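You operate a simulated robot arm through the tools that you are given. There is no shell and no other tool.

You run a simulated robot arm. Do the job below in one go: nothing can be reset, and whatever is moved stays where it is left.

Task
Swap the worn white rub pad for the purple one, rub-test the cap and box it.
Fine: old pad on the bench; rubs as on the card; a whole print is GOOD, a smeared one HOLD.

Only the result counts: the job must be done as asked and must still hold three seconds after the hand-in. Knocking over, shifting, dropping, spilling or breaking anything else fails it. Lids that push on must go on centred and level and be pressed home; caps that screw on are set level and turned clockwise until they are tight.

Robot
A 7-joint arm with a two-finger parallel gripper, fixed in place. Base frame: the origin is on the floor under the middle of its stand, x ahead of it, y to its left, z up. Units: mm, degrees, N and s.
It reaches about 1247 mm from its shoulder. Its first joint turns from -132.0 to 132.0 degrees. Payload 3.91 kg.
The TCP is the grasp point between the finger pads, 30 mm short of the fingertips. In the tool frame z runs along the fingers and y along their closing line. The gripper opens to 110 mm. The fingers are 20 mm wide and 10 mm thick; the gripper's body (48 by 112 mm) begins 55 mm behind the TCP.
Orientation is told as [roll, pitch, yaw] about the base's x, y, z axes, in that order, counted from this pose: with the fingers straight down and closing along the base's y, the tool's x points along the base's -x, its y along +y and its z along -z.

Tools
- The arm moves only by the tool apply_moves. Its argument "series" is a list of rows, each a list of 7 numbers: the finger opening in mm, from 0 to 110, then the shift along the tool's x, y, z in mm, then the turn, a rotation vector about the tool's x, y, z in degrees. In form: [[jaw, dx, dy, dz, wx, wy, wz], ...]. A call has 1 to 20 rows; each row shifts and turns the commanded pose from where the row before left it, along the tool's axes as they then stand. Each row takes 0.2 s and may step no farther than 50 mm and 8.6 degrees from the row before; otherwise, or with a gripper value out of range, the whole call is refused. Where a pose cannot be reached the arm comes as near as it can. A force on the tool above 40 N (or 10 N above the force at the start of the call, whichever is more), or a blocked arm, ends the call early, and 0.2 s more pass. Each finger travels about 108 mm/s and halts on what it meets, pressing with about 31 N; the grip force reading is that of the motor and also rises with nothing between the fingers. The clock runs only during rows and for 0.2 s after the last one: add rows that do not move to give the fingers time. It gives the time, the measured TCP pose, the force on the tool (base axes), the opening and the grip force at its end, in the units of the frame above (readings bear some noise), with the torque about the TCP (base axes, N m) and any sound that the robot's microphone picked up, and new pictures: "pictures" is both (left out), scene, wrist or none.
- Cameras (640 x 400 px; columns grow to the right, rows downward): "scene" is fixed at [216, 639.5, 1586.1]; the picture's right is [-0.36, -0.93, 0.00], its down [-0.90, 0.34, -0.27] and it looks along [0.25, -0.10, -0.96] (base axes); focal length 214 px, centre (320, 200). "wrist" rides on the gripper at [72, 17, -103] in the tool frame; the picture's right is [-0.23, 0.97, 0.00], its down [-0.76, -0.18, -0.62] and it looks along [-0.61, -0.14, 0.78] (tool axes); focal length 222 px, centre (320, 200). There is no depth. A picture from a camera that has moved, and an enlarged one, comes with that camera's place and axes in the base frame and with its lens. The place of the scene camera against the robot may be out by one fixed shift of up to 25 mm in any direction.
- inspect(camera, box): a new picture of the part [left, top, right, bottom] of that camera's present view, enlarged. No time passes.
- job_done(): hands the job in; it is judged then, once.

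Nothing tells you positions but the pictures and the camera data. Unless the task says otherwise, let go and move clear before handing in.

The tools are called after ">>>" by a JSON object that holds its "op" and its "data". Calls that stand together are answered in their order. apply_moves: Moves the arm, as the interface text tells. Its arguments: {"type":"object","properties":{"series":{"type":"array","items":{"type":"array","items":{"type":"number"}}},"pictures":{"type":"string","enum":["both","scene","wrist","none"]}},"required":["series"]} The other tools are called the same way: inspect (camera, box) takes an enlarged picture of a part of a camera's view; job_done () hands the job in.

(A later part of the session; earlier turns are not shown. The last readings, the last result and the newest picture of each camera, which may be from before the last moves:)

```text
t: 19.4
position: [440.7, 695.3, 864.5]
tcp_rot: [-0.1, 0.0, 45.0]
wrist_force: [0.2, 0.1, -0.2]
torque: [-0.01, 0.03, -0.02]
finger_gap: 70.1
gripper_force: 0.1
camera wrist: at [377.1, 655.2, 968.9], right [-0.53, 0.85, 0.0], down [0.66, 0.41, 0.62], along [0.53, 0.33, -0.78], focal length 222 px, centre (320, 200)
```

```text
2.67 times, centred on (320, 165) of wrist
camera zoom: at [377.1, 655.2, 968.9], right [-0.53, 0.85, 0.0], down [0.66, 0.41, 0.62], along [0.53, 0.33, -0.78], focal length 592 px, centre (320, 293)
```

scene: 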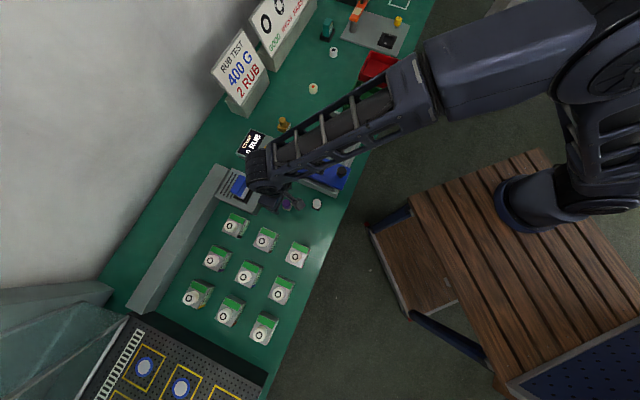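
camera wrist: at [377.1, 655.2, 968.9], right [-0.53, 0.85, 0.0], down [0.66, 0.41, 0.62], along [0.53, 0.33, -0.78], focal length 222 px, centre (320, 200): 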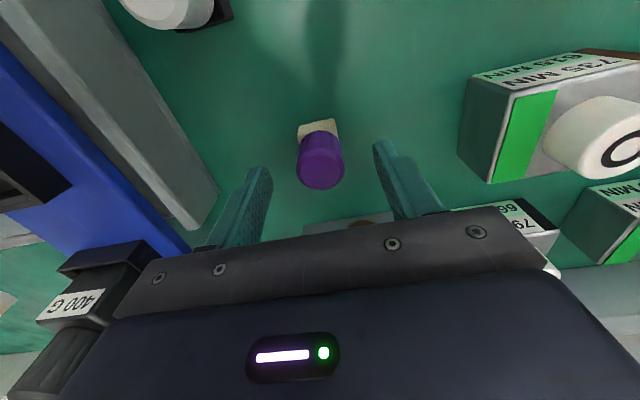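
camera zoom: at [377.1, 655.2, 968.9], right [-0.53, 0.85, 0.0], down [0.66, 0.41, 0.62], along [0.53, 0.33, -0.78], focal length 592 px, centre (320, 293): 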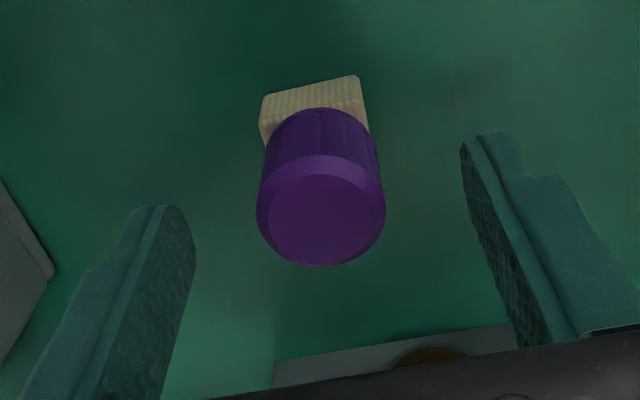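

The knob is centred between the fingers. I'll lower the last 12.5 mm and close.

>>> {"op": "apply_moves", "data": {"series": [[70, 0, 0, 12.5, 0, 0, 0], [40, 0, 0, 0, 0, 0, 0], [10, 0, 0, 0, 0, 0, 0], [10, 0, 0, 0, 0, 0, 0], [10, 0, 0, 0, 0, 0, 0]], "pictures": "wrist"}}

>>> {"op": "inspect", "data": {"camera": "wrist", "box": [220, 90, 420, 240]}}

```text
t: 20.6
position: [440.9, 694.5, 851.6]
tcp_rot: [0.0, 0.0, 45.0]
wrist_force: [0.7, -0.5, 0.0]
torque: [0.01, 0.0, 0.01]
finger_gap: 28.6
gripper_force: 31.1
camera wrist: at [376.5, 655.6, 956.7], right [-0.53, 0.85, 0.0], down [0.66, 0.41, 0.62], along [0.53, 0.33, -0.78], focal length 222 px, centre (320, 200)
```

wrist: 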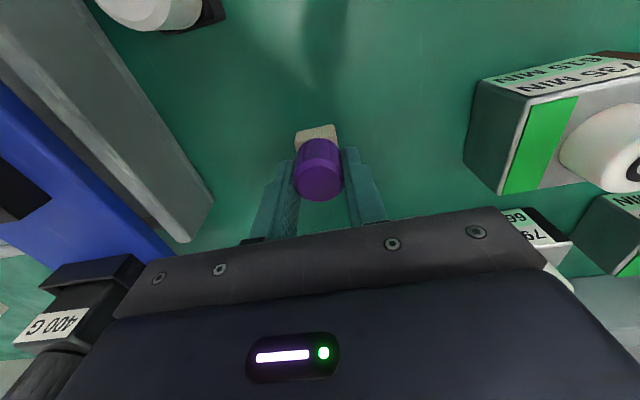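

```text
2.67 times, centred on (320, 165) of wrist
camera zoom: at [376.5, 655.6, 956.7], right [-0.53, 0.85, 0.0], down [0.66, 0.41, 0.62], along [0.53, 0.33, -0.78], focal length 592 px, centre (320, 293)
```

zoom: 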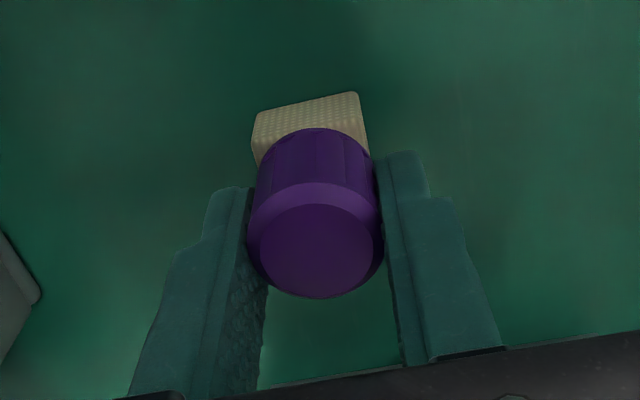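

Gripped at 28.6 mm, the same as the white pad. I'll lift it and compare how it sits in the fingers with how the white one sat, so I can work out the seating offset.

>>> {"op": "apply_moves", "data": {"series": [[10, 0, 0, -6, 0, 0, 0], [10, 0, 0, -20, 0, 0, 0], [10, 0, 0, -40, 0, 0, 0], [10, 0, 0, -43, 0, 0, 0], [10, 0, 0, -43, 0, 0, 0], [10, 0, 0, 0, 0, 0, 0]], "pictures": "both"}}

>>> {"op": "inspect", "data": {"camera": "wrist", "box": [280, 110, 360, 210]}}

>>> {"op": "inspect", "data": {"camera": "wrist", "box": [220, 60, 420, 210]}}

```text
t: 22.0
position: [440.2, 697.1, 1003.5]
tcp_rot: [0.0, 0.0, 45.0]
wrist_force: [-0.2, 0.7, -0.9]
torque: [0.01, 0.0, 0.0]
finger_gap: 28.7
gripper_force: 31.2
camera wrist: at [376.9, 657.0, 1108.0], right [-0.53, 0.85, 0.0], down [0.66, 0.41, 0.62], along [0.53, 0.33, -0.78], focal length 222 px, centre (320, 200)
```

scene: 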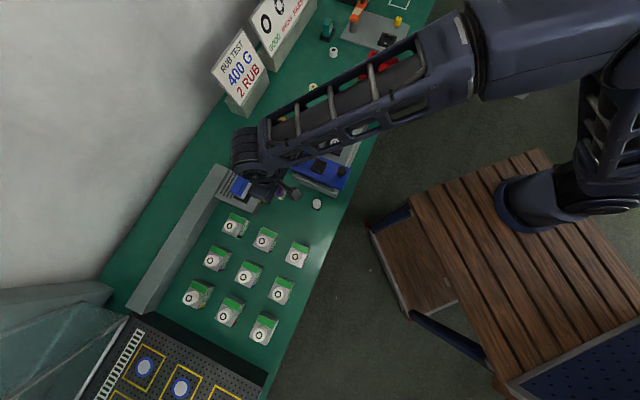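
wrist: 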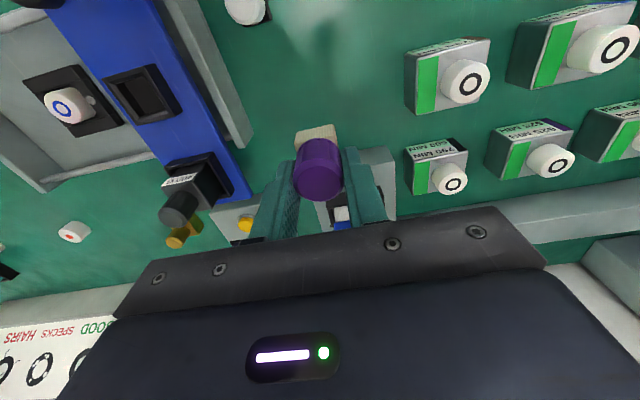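

```text
4.00 times, centred on (320, 160) of wrist
camera zoom: at [376.9, 657.0, 1108.0], right [-0.53, 0.85, 0.0], down [0.66, 0.41, 0.62], along [0.53, 0.33, -0.78], focal length 888 px, centre (320, 360)
```

zoom: 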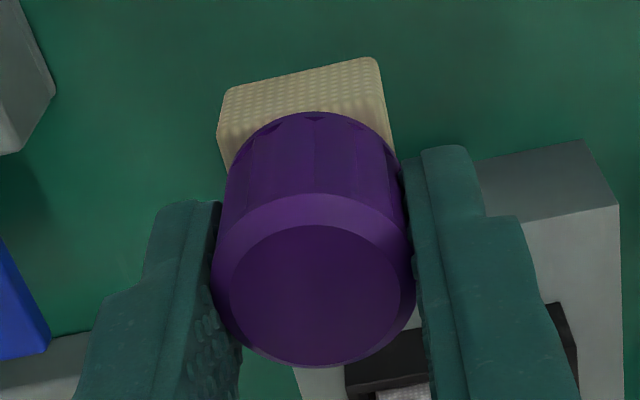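

```text
2.67 times, centred on (320, 135) of wrist
camera zoom: at [376.9, 657.0, 1108.0], right [-0.53, 0.85, 0.0], down [0.66, 0.41, 0.62], along [0.53, 0.33, -0.78], focal length 592 px, centre (320, 373)
```

zoom: 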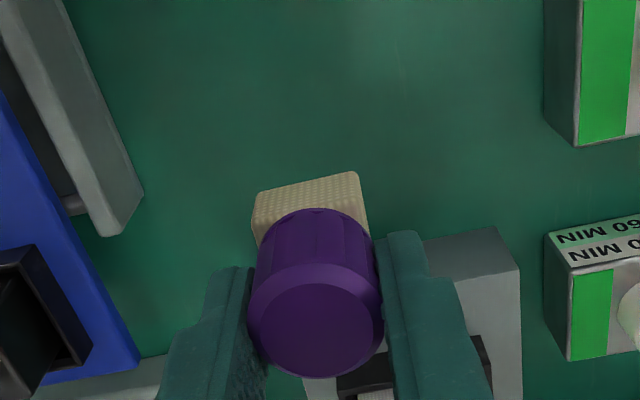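

Compared with the white pad, the purple one sits about 1.7 mm nearer the camera side in the grip, at the same height and angle. I'll carry it over the socket with that correction and look before lowering.

>>> {"op": "apply_moves", "data": {"series": [[10, 13.0, -41.6, 0, 0, 0, 0], [10, 13.0, -41.6, 0, 0, 0, 0], [10, 13.0, -41.6, 0, 0, 0, 0], [10, 13.1, -41.6, 0, 0, 0, 0], [10, 0, 0, 25, 0, 0, 0], [10, 0, 0, 20, 0, 0, 0], [10, 0, 0, 0, 0, 0, 0]], "pictures": "both"}}

>>> {"op": "inspect", "data": {"camera": "wrist", "box": [220, 60, 420, 210]}}

>>> {"op": "inspect", "data": {"camera": "wrist", "box": [280, 90, 360, 150]}}

```text
t: 23.6
position: [521.9, 540.6, 957.8]
tcp_rot: [0.1, -0.1, 45.0]
wrist_force: [0.6, -0.8, -0.8]
torque: [-0.03, 0.05, -0.01]
finger_gap: 28.8
gripper_force: 31.0
camera wrist: at [457.5, 501.4, 1062.6], right [-0.53, 0.85, 0.0], down [0.66, 0.41, 0.62], along [0.53, 0.33, -0.78], focal length 222 px, centre (320, 200)
```

scene: 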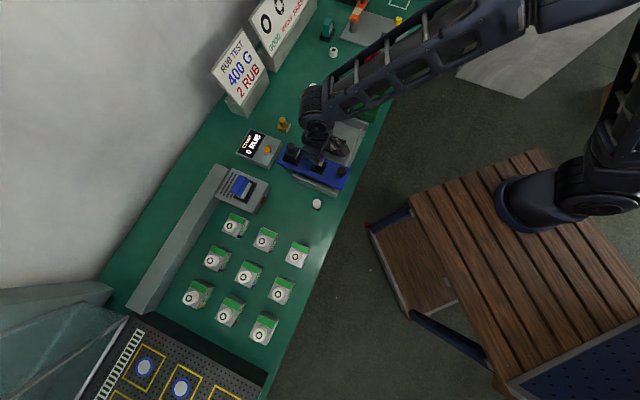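
wrist: 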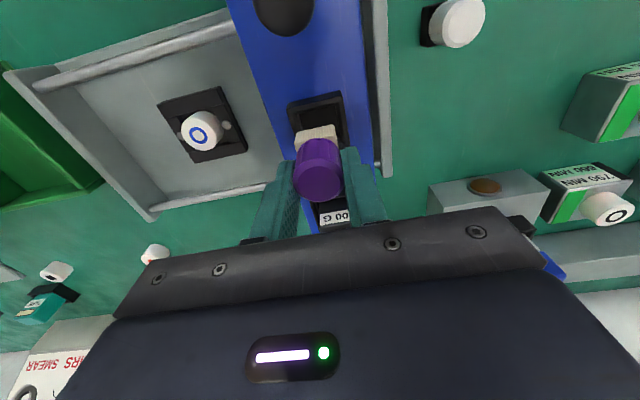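

```text
2.67 times, centred on (320, 135) of wrist
camera zoom: at [457.5, 501.4, 1062.6], right [-0.53, 0.85, 0.0], down [0.66, 0.41, 0.62], along [0.53, 0.33, -0.78], focal length 592 px, centre (320, 373)
```

zoom: 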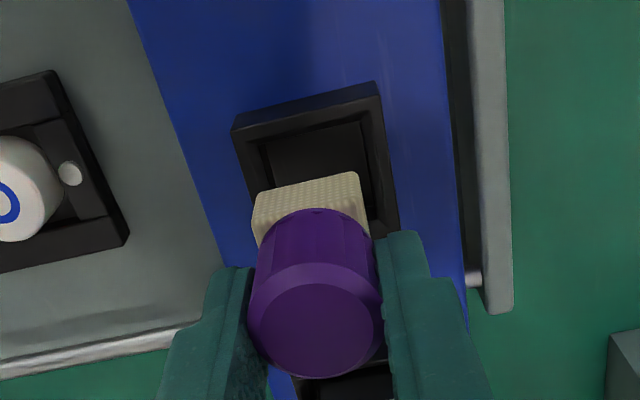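

```text
6.67 times, centred on (320, 120) of wrist
camera zoom: at [457.5, 501.4, 1062.6], right [-0.53, 0.85, 0.0], down [0.66, 0.41, 0.62], along [0.53, 0.33, -0.78], focal length 1481 px, centre (320, 733)
```

zoom: 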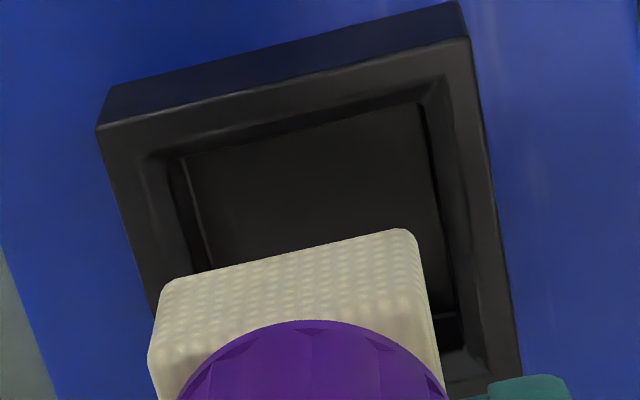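

The purple base is lined up over the socket. I'll lower to just above the frame rim and check again.

>>> {"op": "apply_moves", "data": {"series": [[10, 0, 0, 14, 0, 0, 0], [10, 0, 0, 12, 0, 0, 0], [10, 0, 0, 0, 0, 0, 0]], "pictures": "both"}}

>>> {"op": "inspect", "data": {"camera": "wrist", "box": [280, 90, 360, 150]}}

>>> {"op": "inspect", "data": {"camera": "scene", "box": [285, 140, 345, 190]}}

```text
t: 24.4
position: [523.8, 540.2, 931.6]
tcp_rot: [0.0, 0.0, 45.0]
wrist_force: [-0.4, -0.5, -0.6]
torque: [-0.02, -0.04, -0.01]
finger_gap: 28.6
gripper_force: 30.8
camera wrist: at [458.4, 501.6, 1037.6], right [-0.53, 0.85, 0.0], down [0.66, 0.41, 0.62], along [0.53, 0.33, -0.78], focal length 222 px, centre (320, 200)
```

scene: 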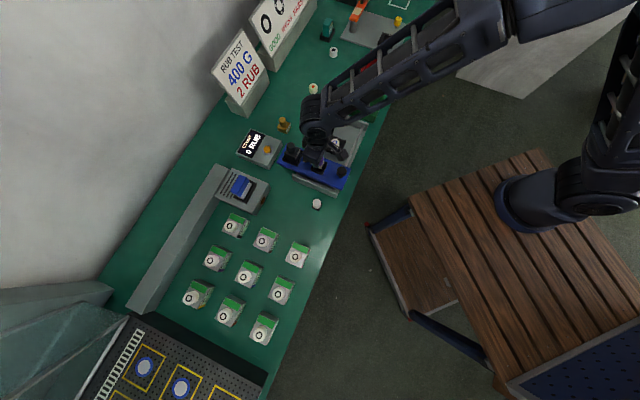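
wrist: 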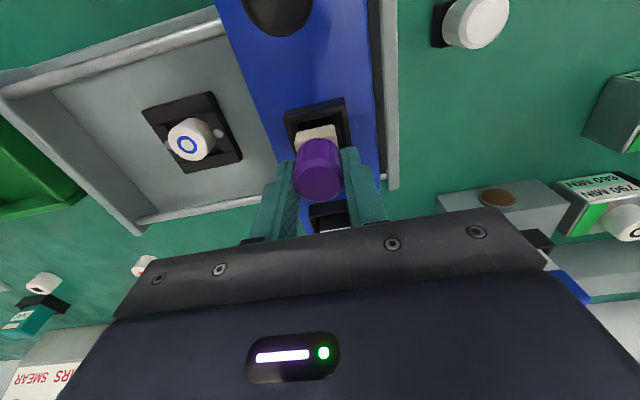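

```text
6.67 times, centred on (320, 120) of wrist
camera zoom: at [458.4, 501.6, 1037.6], right [-0.53, 0.85, 0.0], down [0.66, 0.41, 0.62], along [0.53, 0.33, -0.78], focal length 1481 px, centre (320, 733)
```

zoom: 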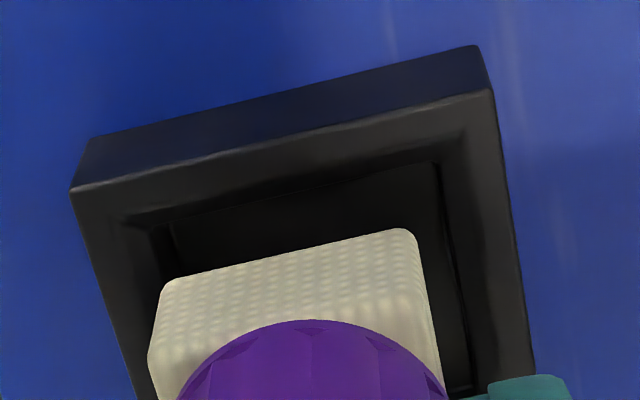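

```text
8.00 times, centred on (315, 165) of scene
camera zoom: at [216.0, 639.5, 1586.1], right [-0.36, -0.93, 0.0], down [-0.9, 0.34, -0.27], along [0.25, -0.1, -0.96], focal length 1716 px, centre (360, 480)
```

zoom: 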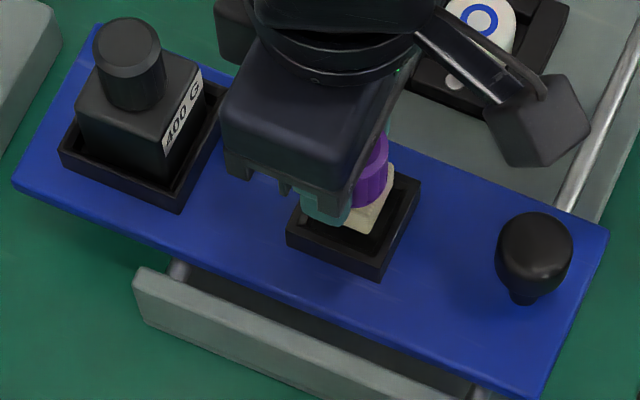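

By both the picture and the readings, the arm is about 2 mm too far along the rail and 1 mm too far along the beam. I'll correct that and look again before inserting.

>>> {"op": "apply_moves", "data": {"series": [[10, 1.1, 2.2, 0, 0, 0, 0], [10, 0, 0, 0, 0, 0, 0], [10, 0, 0, 0, 0, 0, 0]], "pictures": "wrist"}}

>>> {"op": "inspect", "data": {"camera": "wrist", "box": [280, 90, 360, 150]}}

>>> {"op": "inspect", "data": {"camera": "wrist", "box": [220, 90, 420, 240]}}

```text
t: 25.2
position: [519.6, 542.3, 932.1]
tcp_rot: [0.1, 0.0, 45.0]
wrist_force: [0.7, -0.7, -0.3]
torque: [0.0, 0.02, 0.01]
finger_gap: 28.7
gripper_force: 31.8
camera wrist: at [455.4, 502.6, 1037.2], right [-0.53, 0.85, 0.0], down [0.66, 0.41, 0.62], along [0.53, 0.33, -0.78], focal length 222 px, centre (320, 200)
```

wrist: 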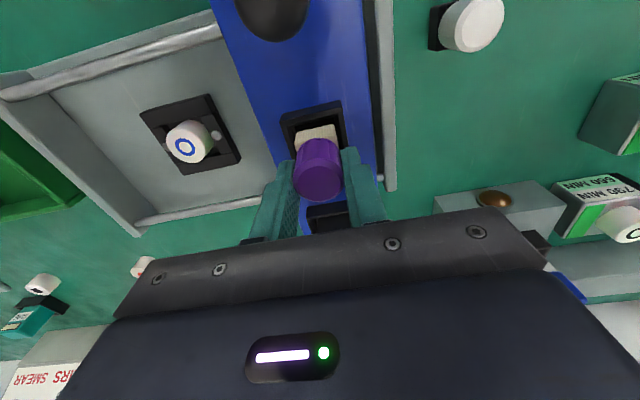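

```text
6.67 times, centred on (320, 120) of wrist
camera zoom: at [455.4, 502.6, 1037.2], right [-0.53, 0.85, 0.0], down [0.66, 0.41, 0.62], along [0.53, 0.33, -0.78], focal length 1481 px, centre (320, 733)
```

zoom: 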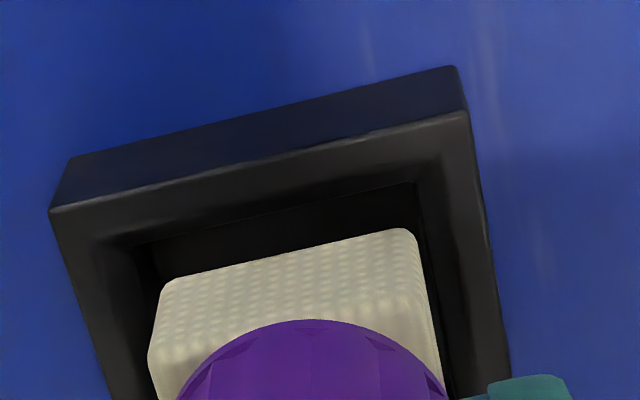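

```text
2.67 times, centred on (320, 165) of wrist
camera zoom: at [455.4, 502.6, 1037.2], right [-0.53, 0.85, 0.0], down [0.66, 0.41, 0.62], along [0.53, 0.33, -0.78], focal length 592 px, centre (320, 293)
```

zoom: 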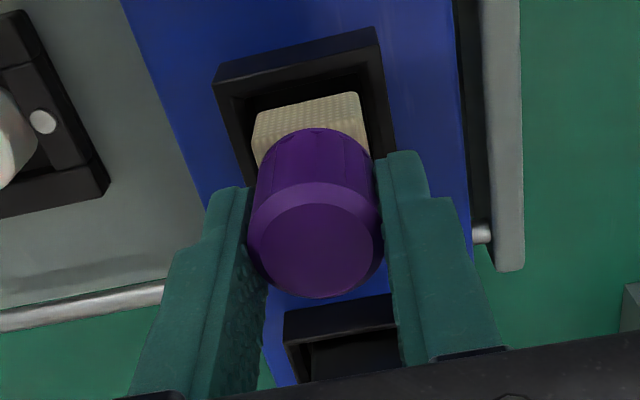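

Now the base is centred in the frame to within about half a millimetre. I'll lower gently into the socket.

>>> {"op": "apply_moves", "data": {"series": [[10, 0, 0, 4, 0, 0, 0], [10, 0, 0, 3, 0, 0, 0], [10, 0, 0, 0, 0, 0, 0]], "pictures": "wrist"}}

>>> {"op": "inspect", "data": {"camera": "wrist", "box": [280, 90, 360, 150]}}

```text
t: 26.0
position: [518.7, 543.0, 924.6]
tcp_rot: [0.0, 0.0, 45.0]
wrist_force: [0.3, -0.2, -1.4]
torque: [-0.03, 0.0, -0.01]
finger_gap: 28.7
gripper_force: 30.8
camera wrist: at [455.0, 502.9, 1030.0], right [-0.53, 0.85, 0.0], down [0.66, 0.41, 0.62], along [0.53, 0.33, -0.78], focal length 222 px, centre (320, 200)
```

wrist: 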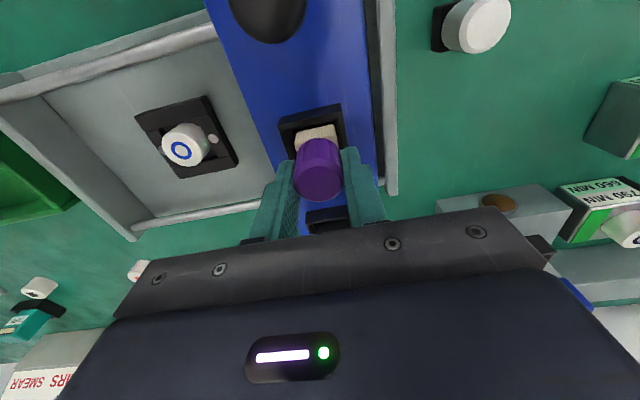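

```text
6.67 times, centred on (320, 120) of wrist
camera zoom: at [455.0, 502.9, 1030.0], right [-0.53, 0.85, 0.0], down [0.66, 0.41, 0.62], along [0.53, 0.33, -0.78], focal length 1481 px, centre (320, 733)
```

zoom: 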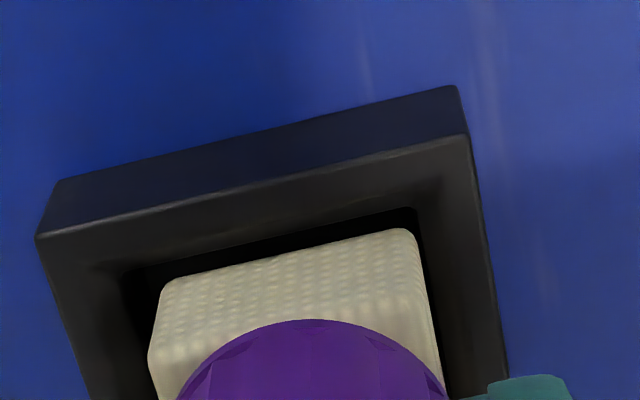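

The base is at the rim but has drifted about 1.8 mm to one side, so I'll shift back and continue down in the same call.

>>> {"op": "apply_moves", "data": {"series": [[10, 0, -1.7, 0, 0, 0, 0], [10, 0, 0, 0, 0, 0, 0], [10, 0, 0, 2, 0, 0, 0], [10, 0, 0, 2, 0, 0, 0], [10, 0, 0, 0, 0, 0, 0]], "pictures": "wrist"}}

>>> {"op": "inspect", "data": {"camera": "wrist", "box": [280, 90, 360, 150]}}

```text
t: 27.2
position: [520.1, 541.9, 921.9]
tcp_rot: [-0.1, 0.1, 44.9]
wrist_force: [0.5, 0.0, -1.1]
torque: [0.01, -0.01, -0.02]
finger_gap: 28.6
gripper_force: 31.5
camera wrist: at [455.9, 502.2, 1026.4], right [-0.53, 0.85, 0.0], down [0.66, 0.41, 0.62], along [0.53, 0.33, -0.78], focal length 222 px, centre (320, 200)
```

wrist: 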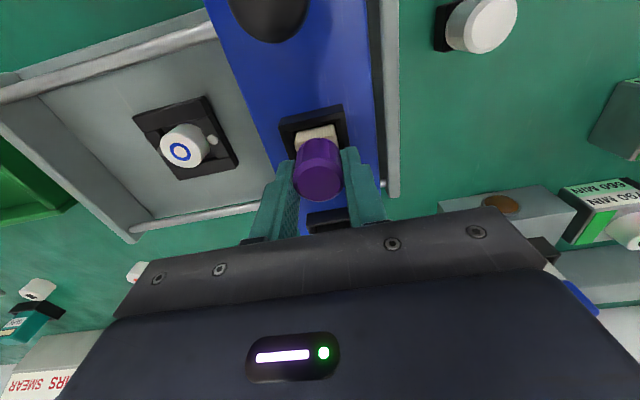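

```text
6.67 times, centred on (320, 120) of wrist
camera zoom: at [455.9, 502.2, 1026.4], right [-0.53, 0.85, 0.0], down [0.66, 0.41, 0.62], along [0.53, 0.33, -0.78], focal length 1481 px, centre (320, 733)
```

zoom: 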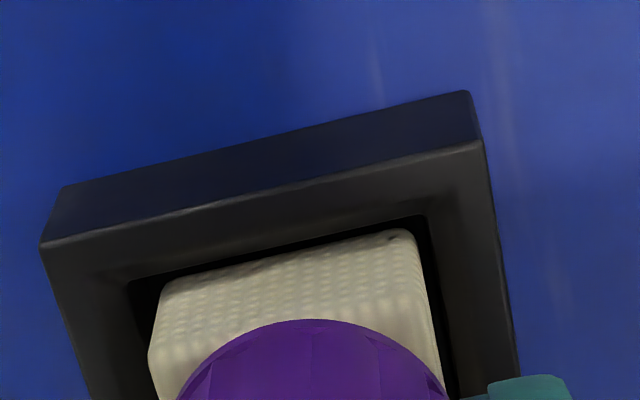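

The base is now entering the pocket with clear gaps all round. I'll keep lowering until it touches the floor.

>>> {"op": "apply_moves", "data": {"series": [[10, 0, -0.8, 0, 0, 0, 0], [10, 0, 0, 2, 0, 0, 0], [10, 0, 0, 2, 0, 0, 0], [10, 0, 0, 1, 0, 0, 0], [10, 0, 0, 0, 0, 0, 0]], "pictures": "wrist"}}

>>> {"op": "inspect", "data": {"camera": "wrist", "box": [280, 90, 360, 150]}}

```text
t: 28.4
position: [521.0, 541.3, 917.6]
tcp_rot: [-0.1, 0.0, 45.0]
wrist_force: [0.7, 0.3, -0.7]
torque: [0.0, -0.01, -0.02]
finger_gap: 28.4
gripper_force: 30.9
camera wrist: at [456.5, 501.3, 1022.0], right [-0.53, 0.85, 0.0], down [0.66, 0.41, 0.62], along [0.53, 0.33, -0.78], focal length 222 px, centre (320, 200)
```

wrist: 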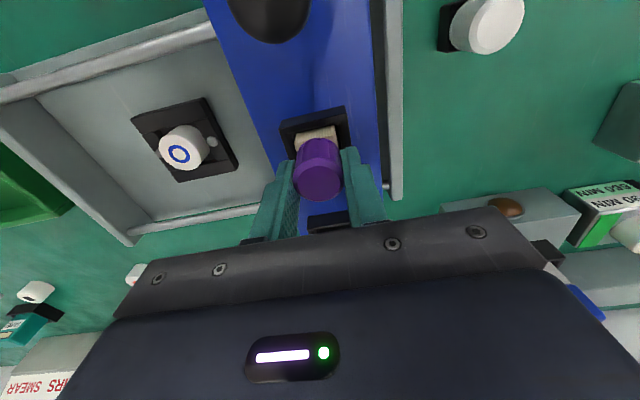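

```text
6.67 times, centred on (320, 120) of wrist
camera zoom: at [456.5, 501.3, 1022.0], right [-0.53, 0.85, 0.0], down [0.66, 0.41, 0.62], along [0.53, 0.33, -0.78], focal length 1481 px, centre (320, 733)
```

zoom: 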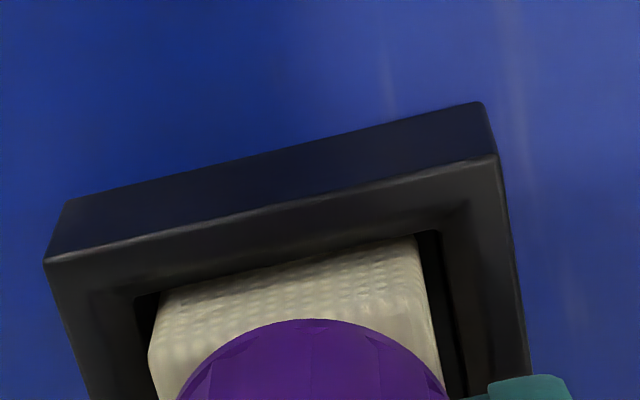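

>>> {"op": "apply_moves", "data": {"series": [[10, 0, 0, 1.5, 0, 0, 0], [10, 0, 0, 1.5, 0, 0, 0], [10, 0, 0, 0, 0, 0, 0]], "pictures": "none"}}

>>> {"op": "apply_moves", "data": {"series": [[10, 0, 0, 1.2, 0, 0, 0], [10, 0, 0, 0, 0, 0, 0]], "pictures": "wrist"}}

>>> {"op": "inspect", "data": {"camera": "wrist", "box": [280, 90, 360, 150]}}

```text
t: 29.2
position: [519.8, 540.5, 915.0]
tcp_rot: [0.0, 0.0, 45.0]
wrist_force: [0.8, 0.5, 11.5]
torque: [-0.11, -0.11, -0.01]
finger_gap: 28.3
gripper_force: 30.7
```

```text
t: 29.8
position: [520.7, 541.0, 912.7]
tcp_rot: [0.0, -0.1, 45.0]
wrist_force: [4.9, 2.0, 16.1]
torque: [-0.06, -0.27, 0.08]
finger_gap: 28.5
gripper_force: 31.2
camera wrist: at [456.3, 500.7, 1018.0], right [-0.53, 0.85, 0.0], down [0.66, 0.41, 0.62], along [0.53, 0.33, -0.78], focal length 222 px, centre (320, 200)
```

wrist: 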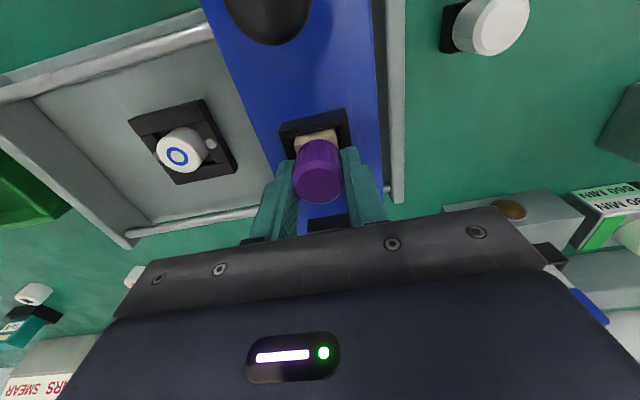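

```text
6.67 times, centred on (320, 120) of wrist
camera zoom: at [456.3, 500.7, 1018.0], right [-0.53, 0.85, 0.0], down [0.66, 0.41, 0.62], along [0.53, 0.33, -0.78], focal length 1481 px, centre (320, 733)
```

zoom: 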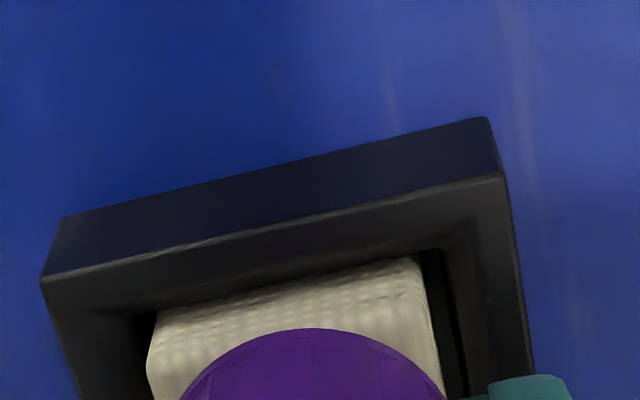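

The pad met the floor at the same height where the old one sat, so it's seated. I'll release and rise clear.

>>> {"op": "apply_moves", "data": {"series": [[10, 0, 0, -1.2, 0, 0, 0], [28, 0, 0, 0, 0, 0, 0], [36, 0, 0, 0, 0, 0, 0], [64, 0, 0, 0, 0, 0, 0], [64, 0, 0, 0, 0, 0, 0], [64, 0, 0, -15, 0, 0, 0], [64, 0, 0, -30, 0, 0, 0], [64, 0, 0, 0, 0, 0, 0]], "pictures": "both"}}

>>> {"op": "inspect", "data": {"camera": "wrist", "box": [260, 60, 380, 150]}}

>>> {"op": "inspect", "data": {"camera": "scene", "box": [230, 120, 370, 220]}}

```text
t: 31.6
position: [519.2, 540.6, 959.1]
tcp_rot: [0.0, 0.0, 45.1]
wrist_force: [-1.4, 0.5, -0.4]
torque: [-0.04, -0.01, -0.03]
finger_gap: 64.0
gripper_force: 0.1
camera wrist: at [455.6, 501.5, 1063.4], right [-0.53, 0.85, 0.0], down [0.66, 0.41, 0.62], along [0.53, 0.33, -0.78], focal length 222 px, centre (320, 200)
```

scene: 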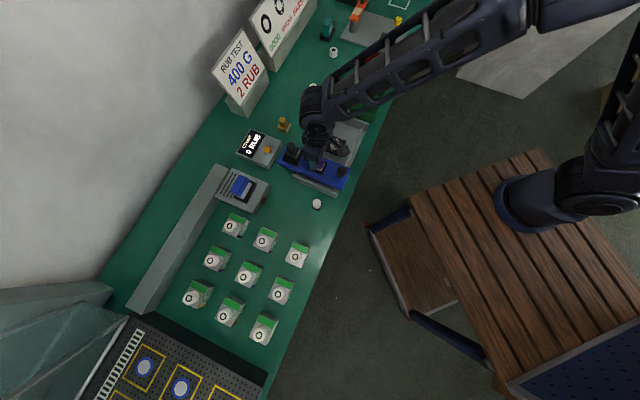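
wrist: 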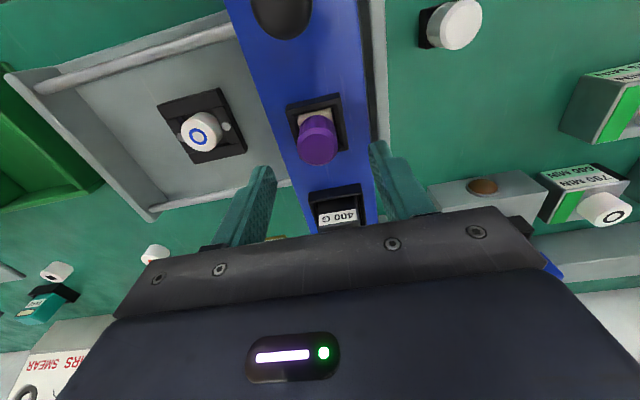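

```text
4.44 times, centred on (320, 105) of wrist
camera zoom: at [455.6, 501.5, 1063.4], right [-0.53, 0.85, 0.0], down [0.66, 0.41, 0.62], along [0.53, 0.33, -0.78], focal length 987 px, centre (320, 622)
```

zoom: 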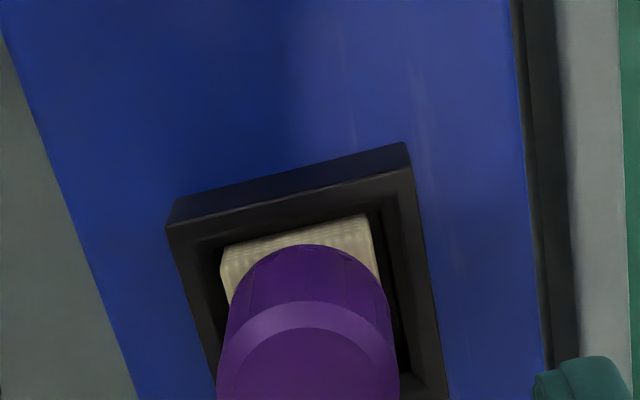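

```text
4.00 times, centred on (300, 170) of scene
camera zoom: at [216.0, 639.5, 1586.1], right [-0.36, -0.93, 0.0], down [-0.9, 0.34, -0.27], along [0.25, -0.1, -0.96], focal length 858 px, centre (400, 320)
```

zoom: 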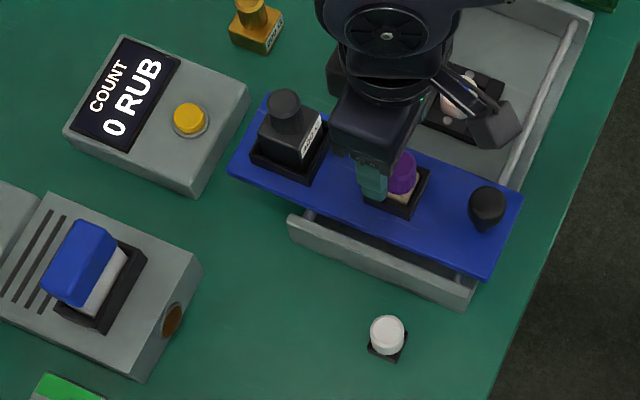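

The purple pad is seated and the old one is on the bench with the counter at 0. Next I'll move over the black push-knob near (459, 480) to take hold of it.

>>> {"op": "apply_moves", "data": {"series": [[80, 42.4, 0, 0, 0, 0, 0], [80, 42.4, 0, 0, 0, 0, 0], [80, 0, 0, 0, 0, 0, 0]], "pictures": "wrist"}}

>>> {"op": "inspect", "data": {"camera": "wrist", "box": [220, 60, 420, 210]}}

```text
t: 32.4
position: [458.9, 480.5, 958.4]
tcp_rot: [0.1, 0.0, 45.0]
wrist_force: [-0.2, 0.2, 0.2]
torque: [0.01, -0.02, 0.03]
finger_gap: 80.1
gripper_force: 0.1
camera wrist: at [395.2, 441.0, 1063.7], right [-0.53, 0.85, 0.0], down [0.66, 0.41, 0.62], along [0.53, 0.33, -0.78], focal length 222 px, centre (320, 200)
```

wrist: 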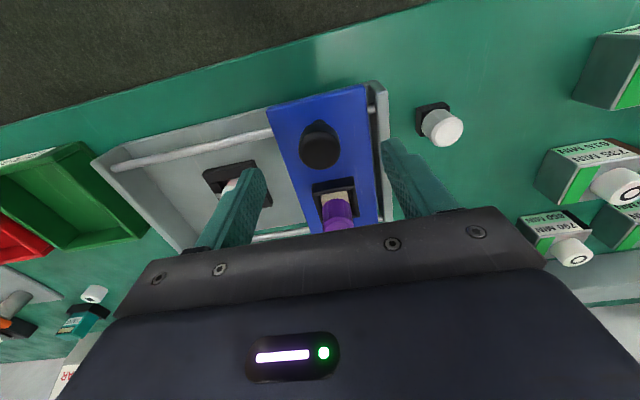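

```text
2.67 times, centred on (320, 135) of wrist
camera zoom: at [395.2, 441.0, 1063.7], right [-0.53, 0.85, 0.0], down [0.66, 0.41, 0.62], along [0.53, 0.33, -0.78], focal length 592 px, centre (320, 373)
```

zoom: 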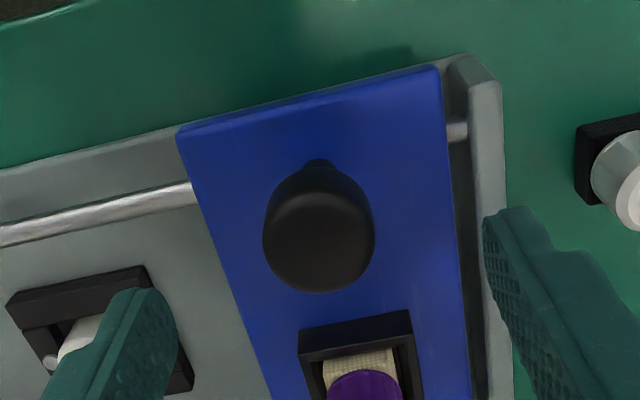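

The black knob is centred under the gripper. I'll lower to z≈900 and close on its head.

>>> {"op": "apply_moves", "data": {"series": [[76, 0, 0, 20, 0, 0, 0], [76, 0, 0, 20, 0, 0, 0], [76, 0, 0, 18, 0, 0, 0], [76, 0, 0, 0, 0, 0, 0]], "pictures": "wrist"}}

>>> {"op": "inspect", "data": {"camera": "wrist", "box": [220, 90, 420, 240]}}

```text
t: 33.4
position: [460.5, 479.5, 899.7]
tcp_rot: [0.1, 0.0, 45.0]
wrist_force: [0.0, 0.5, -0.4]
torque: [-0.01, 0.03, 0.02]
finger_gap: 75.9
gripper_force: 0.1
camera wrist: at [396.4, 439.9, 1005.0], right [-0.53, 0.85, 0.0], down [0.66, 0.41, 0.62], along [0.53, 0.33, -0.78], focal length 222 px, centre (320, 200)
```

wrist: 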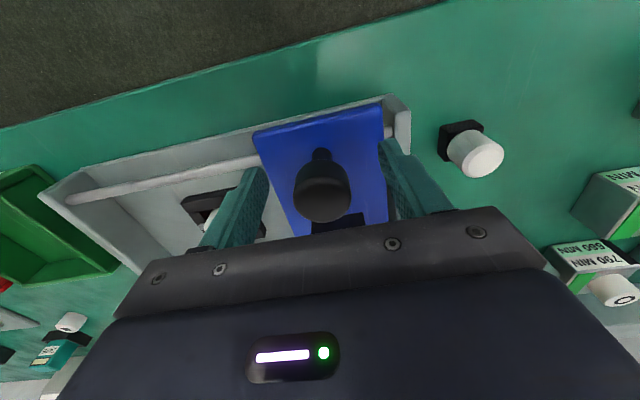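

```text
2.67 times, centred on (320, 165) of wrist
camera zoom: at [396.4, 439.9, 1005.0], right [-0.53, 0.85, 0.0], down [0.66, 0.41, 0.62], along [0.53, 0.33, -0.78], focal length 592 px, centre (320, 293)
```

zoom: 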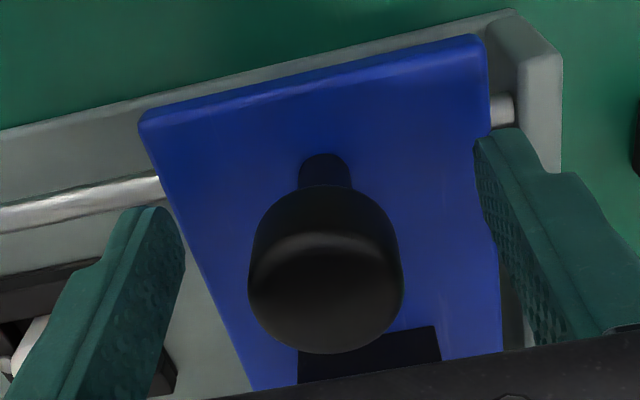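

The fingers straddle the knob above the beam. I'll close on it.

>>> {"op": "apply_moves", "data": {"series": [[50, 0, 0, 0, 0, 0, 0], [15, 0, 0, 0, 0, 0, 0], [15, 0, 0, 0, 0, 0, 0], [15, 0, 0, 0, 0, 0, 0]], "pictures": "both"}}

>>> {"op": "inspect", "data": {"camera": "scene", "box": [230, 120, 370, 220]}}

```text
t: 34.4
position: [461.5, 478.5, 900.3]
tcp_rot: [0.0, 0.0, 44.9]
wrist_force: [-2.2, 1.2, -1.9]
torque: [-0.06, -0.41, 0.13]
finger_gap: 32.0
gripper_force: 44.8
camera wrist: at [396.4, 439.9, 1005.1], right [-0.53, 0.85, 0.0], down [0.66, 0.41, 0.62], along [0.53, 0.33, -0.78], focal length 222 px, centre (320, 200)
```

scene: 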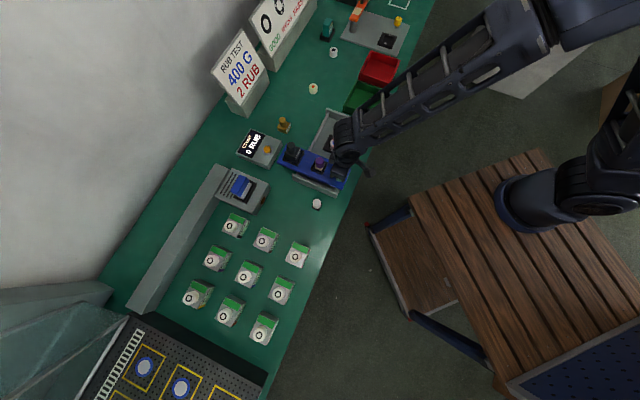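
wrist: 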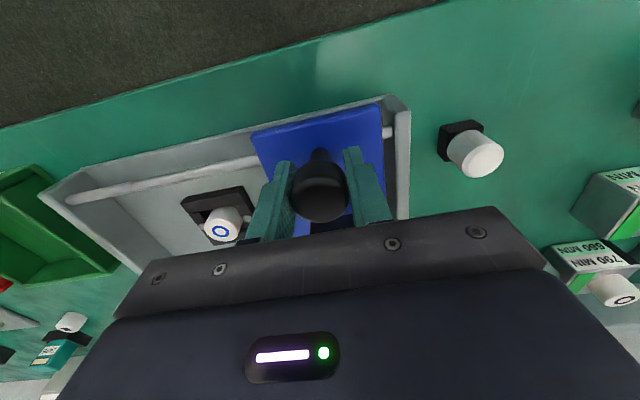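

```text
4.00 times, centred on (300, 170) of scene
camera zoom: at [216.0, 639.5, 1586.1], right [-0.36, -0.93, 0.0], down [-0.9, 0.34, -0.27], along [0.25, -0.1, -0.96], focal length 858 px, centre (400, 320)
```

zoom: 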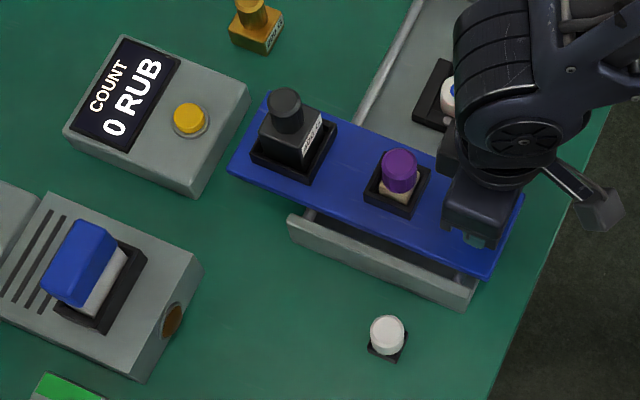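

The knob is held at 32 mm. I'll start sliding the beam slowly along the rails towards the cap and check the resistance.

>>> {"op": "apply_moves", "data": {"series": [[15, 0, -4, 0, 0, 0, 0], [15, 0, -6, 0, 0, 0, 0], [15, 0, -8, 0, 0, 0, 0], [15, 0, 0, 0, 0, 0, 0]], "pictures": "both"}}

>>> {"op": "inspect", "data": {"camera": "scene", "box": [230, 100, 390, 220]}}

```text
t: 35.4
position: [473.1, 467.4, 901.1]
tcp_rot: [0.0, 0.2, 45.0]
wrist_force: [0.8, -2.3, -21.4]
torque: [0.67, -0.06, -0.06]
finger_gap: 31.7
gripper_force: 44.9
camera wrist: at [409.3, 427.2, 1005.3], right [-0.53, 0.85, 0.0], down [0.66, 0.41, 0.62], along [0.53, 0.33, -0.78], focal length 222 px, centre (320, 200)
```

scene: 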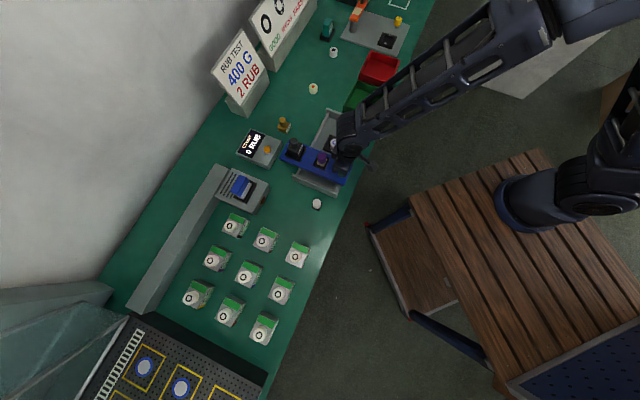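
wrist: 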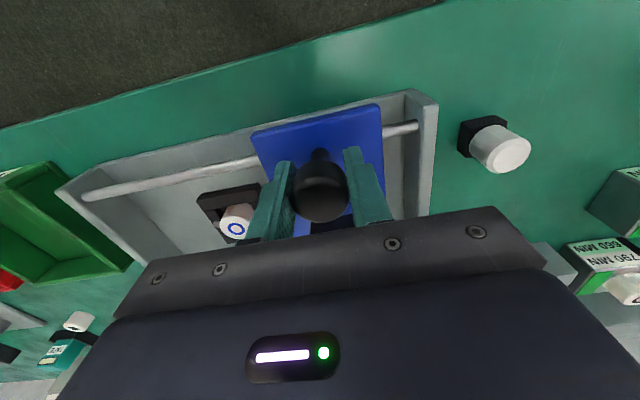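

```text
3.33 times, centred on (310, 160) of scene
camera zoom: at [216.0, 639.5, 1586.1], right [-0.36, -0.93, 0.0], down [-0.9, 0.34, -0.27], along [0.25, -0.1, -0.96], focal length 715 px, centre (353, 333)
```

zoom: 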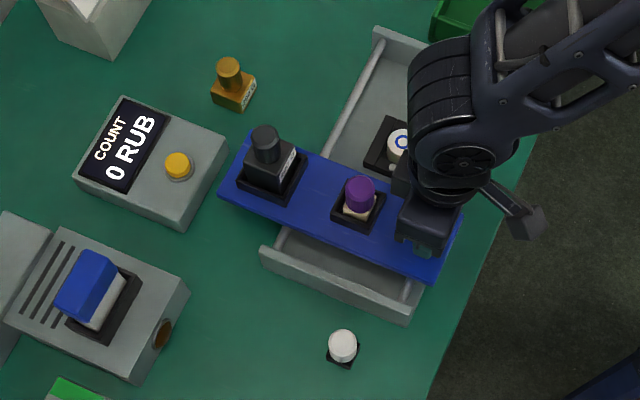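

The beam slides, but the grip is pulling upward with about 21 N. I'll ease down a little to relieve it before going on.

>>> {"op": "apply_moves", "data": {"series": [[15, 0, 0, 1.0, 0, 0, 0], [15, 0, 0, 0, 0, 0, 0]], "pictures": "none"}}

```text
t: 36.0
position: [473.3, 466.8, 899.4]
tcp_rot: [0.0, 0.0, 44.9]
wrist_force: [-7.0, -8.2, 0.9]
torque: [-0.81, 1.16, 0.05]
finger_gap: 31.9
gripper_force: 45.0
```

There is now sideways strain instead. I'll loosen the fingers to a loose cage around the knob, so the rails guide the beam and nothing is forced.

>>> {"op": "apply_moves", "data": {"series": [[34, 0, 0, 0, 0, 0, 0], [37, 0, 0, 0, 0, 0, 0], [37, 0, 0, 0, 0, 0, 0]], "pictures": "wrist"}}

>>> {"op": "inspect", "data": {"camera": "wrist", "box": [220, 90, 420, 240]}}

```text
t: 36.8
position: [472.6, 467.3, 899.5]
tcp_rot: [0.0, 0.1, 45.0]
wrist_force: [-0.9, -0.1, 1.4]
torque: [0.01, -0.01, -0.02]
finger_gap: 36.7
gripper_force: 0.0
camera wrist: at [409.0, 427.9, 1004.8], right [-0.53, 0.85, 0.0], down [0.66, 0.41, 0.62], along [0.53, 0.33, -0.78], focal length 222 px, centre (320, 200)
```

wrist: 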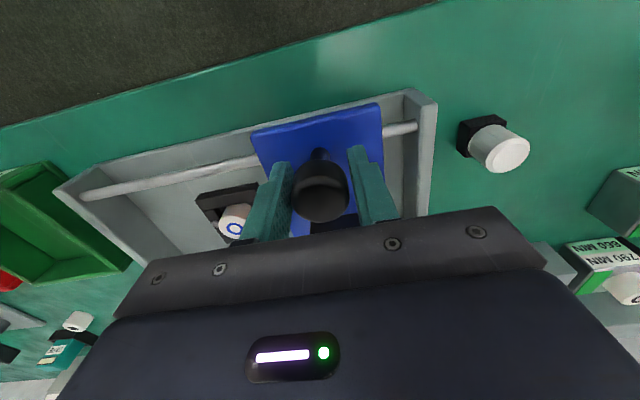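

```text
2.67 times, centred on (320, 165) of wrist
camera zoom: at [409.0, 427.9, 1004.8], right [-0.53, 0.85, 0.0], down [0.66, 0.41, 0.62], along [0.53, 0.33, -0.78], focal length 592 px, centre (320, 293)
```

zoom: 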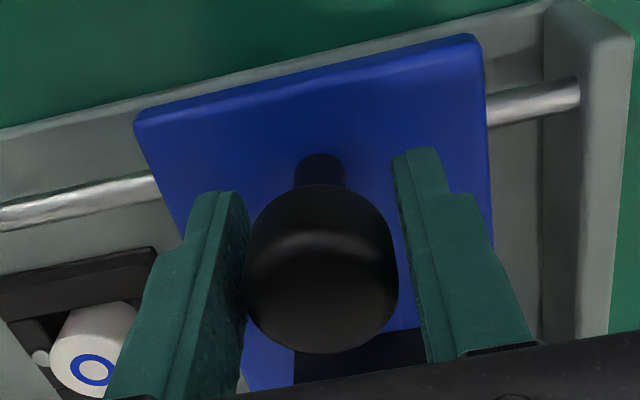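

The knob is loosely caged now. I'll push the beam across the cap in one steady stroke, stopping short of the far end, and read the counter.

>>> {"op": "apply_moves", "data": {"series": [[37, 0, -12, 0, 0, 0, 0], [37, 0, -12, 0, 0, 0, 0], [37, 0, -12, 0, 0, 0, 0], [37, 0, -12, 0, 0, 0, 0], [37, 0, -12, 0, 0, 0, 0], [37, 0, -12, 0, 0, 0, 0], [37, 0, -12, 0, 0, 0, 0], [37, 0, -12, 0, 0, 0, 0], [37, 0, -12, 0, 0, 0, 0], [37, 0, -12, 0, 0, 0, 0], [37, 0, -12, 0, 0, 0, 0], [37, 0, -12, 0, 0, 0, 0], [37, 0, 0, 0, 0, 0, 0]], "pictures": "both"}}

>>> {"op": "inspect", "data": {"camera": "scene", "box": [230, 100, 390, 220]}}

```text
t: 39.4
position: [566.9, 374.5, 899.5]
tcp_rot: [0.3, -0.1, 45.5]
wrist_force: [-19.9, 24.4, -2.3]
torque: [0.15, -0.47, -0.09]
finger_gap: 52.4
gripper_force: 15.9
stopped in row 12: the force on the tool passed its limit at 46 N (the readings are from after the stop); the commanded pose is now the measured one
camera wrist: at [502.8, 334.3, 1004.3], right [-0.54, 0.84, 0.01], down [0.66, 0.42, 0.62], along [0.52, 0.34, -0.78], focal length 222 px, centre (320, 200)
```

scene: 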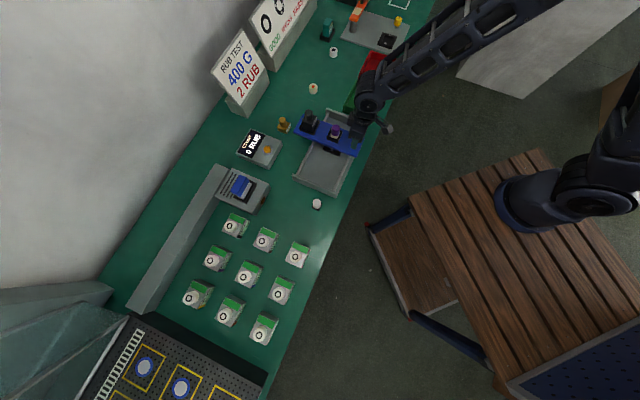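
wrist: 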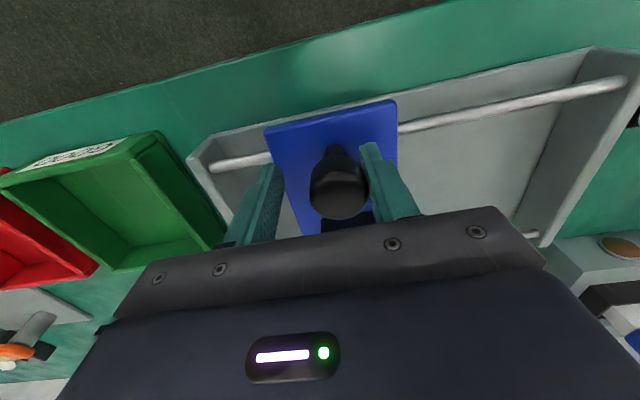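

```text
3.33 times, centred on (310, 160) of scene
camera zoom: at [216.0, 639.5, 1586.1], right [-0.36, -0.93, 0.0], down [-0.9, 0.34, -0.27], along [0.25, -0.1, -0.96], focal length 715 px, centre (353, 333)
```

zoom: 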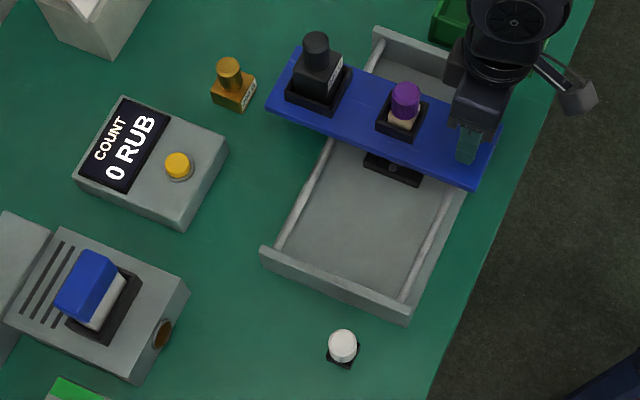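

The beam stopped at about r≈123, just past the cap, and the count is still 0. I'll look closely at what's holding it before doing anything else.

>>> {"op": "inspect", "data": {"camera": "wrist", "box": [180, 80, 420, 250]}}

>>> {"op": "inspect", "data": {"camera": "scene", "box": [290, 100, 380, 160]}}

>>> {"op": "inspect", "data": {"camera": "scene", "box": [230, 120, 290, 170]}}

```text
2.35 times, centred on (300, 165) of wrist
camera zoom: at [502.8, 334.3, 1004.3], right [-0.54, 0.84, 0.01], down [0.66, 0.42, 0.62], along [0.52, 0.34, -0.78], focal length 523 px, centre (367, 282)
```

zoom: 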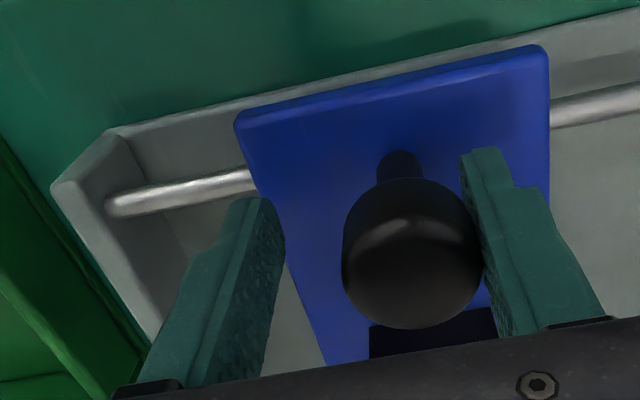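

```text
6.67 times, centred on (335, 130) of scene
camera zoom: at [216.0, 639.5, 1586.1], right [-0.36, -0.93, 0.0], down [-0.9, 0.34, -0.27], along [0.25, -0.1, -0.96], focal length 1430 px, centre (220, 667)
```

zoom: 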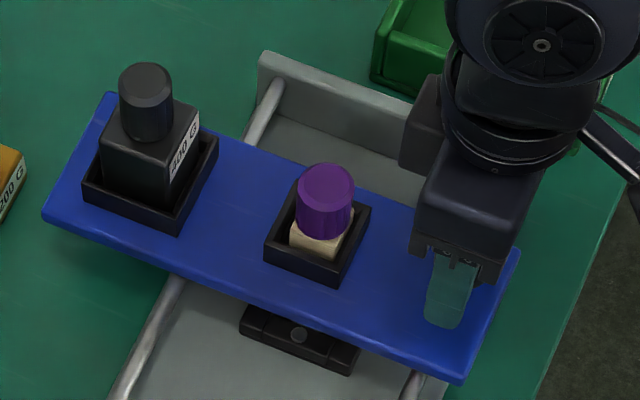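

```text
8.00 times, centred on (260, 145) of scene
camera zoom: at [216.0, 639.5, 1586.1], right [-0.36, -0.93, 0.0], down [-0.9, 0.34, -0.27], along [0.25, -0.1, -0.96], focal length 1716 px, centre (800, 640)
```

zoom: 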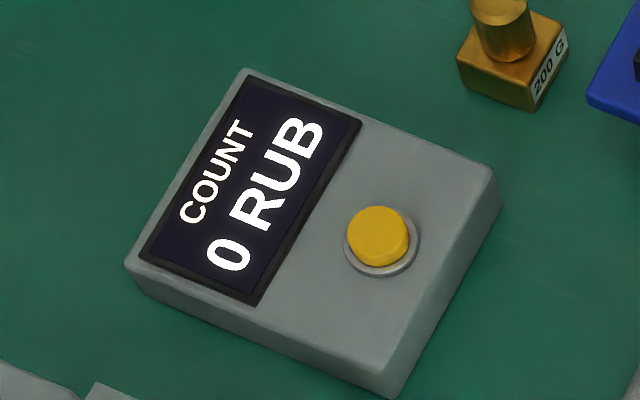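

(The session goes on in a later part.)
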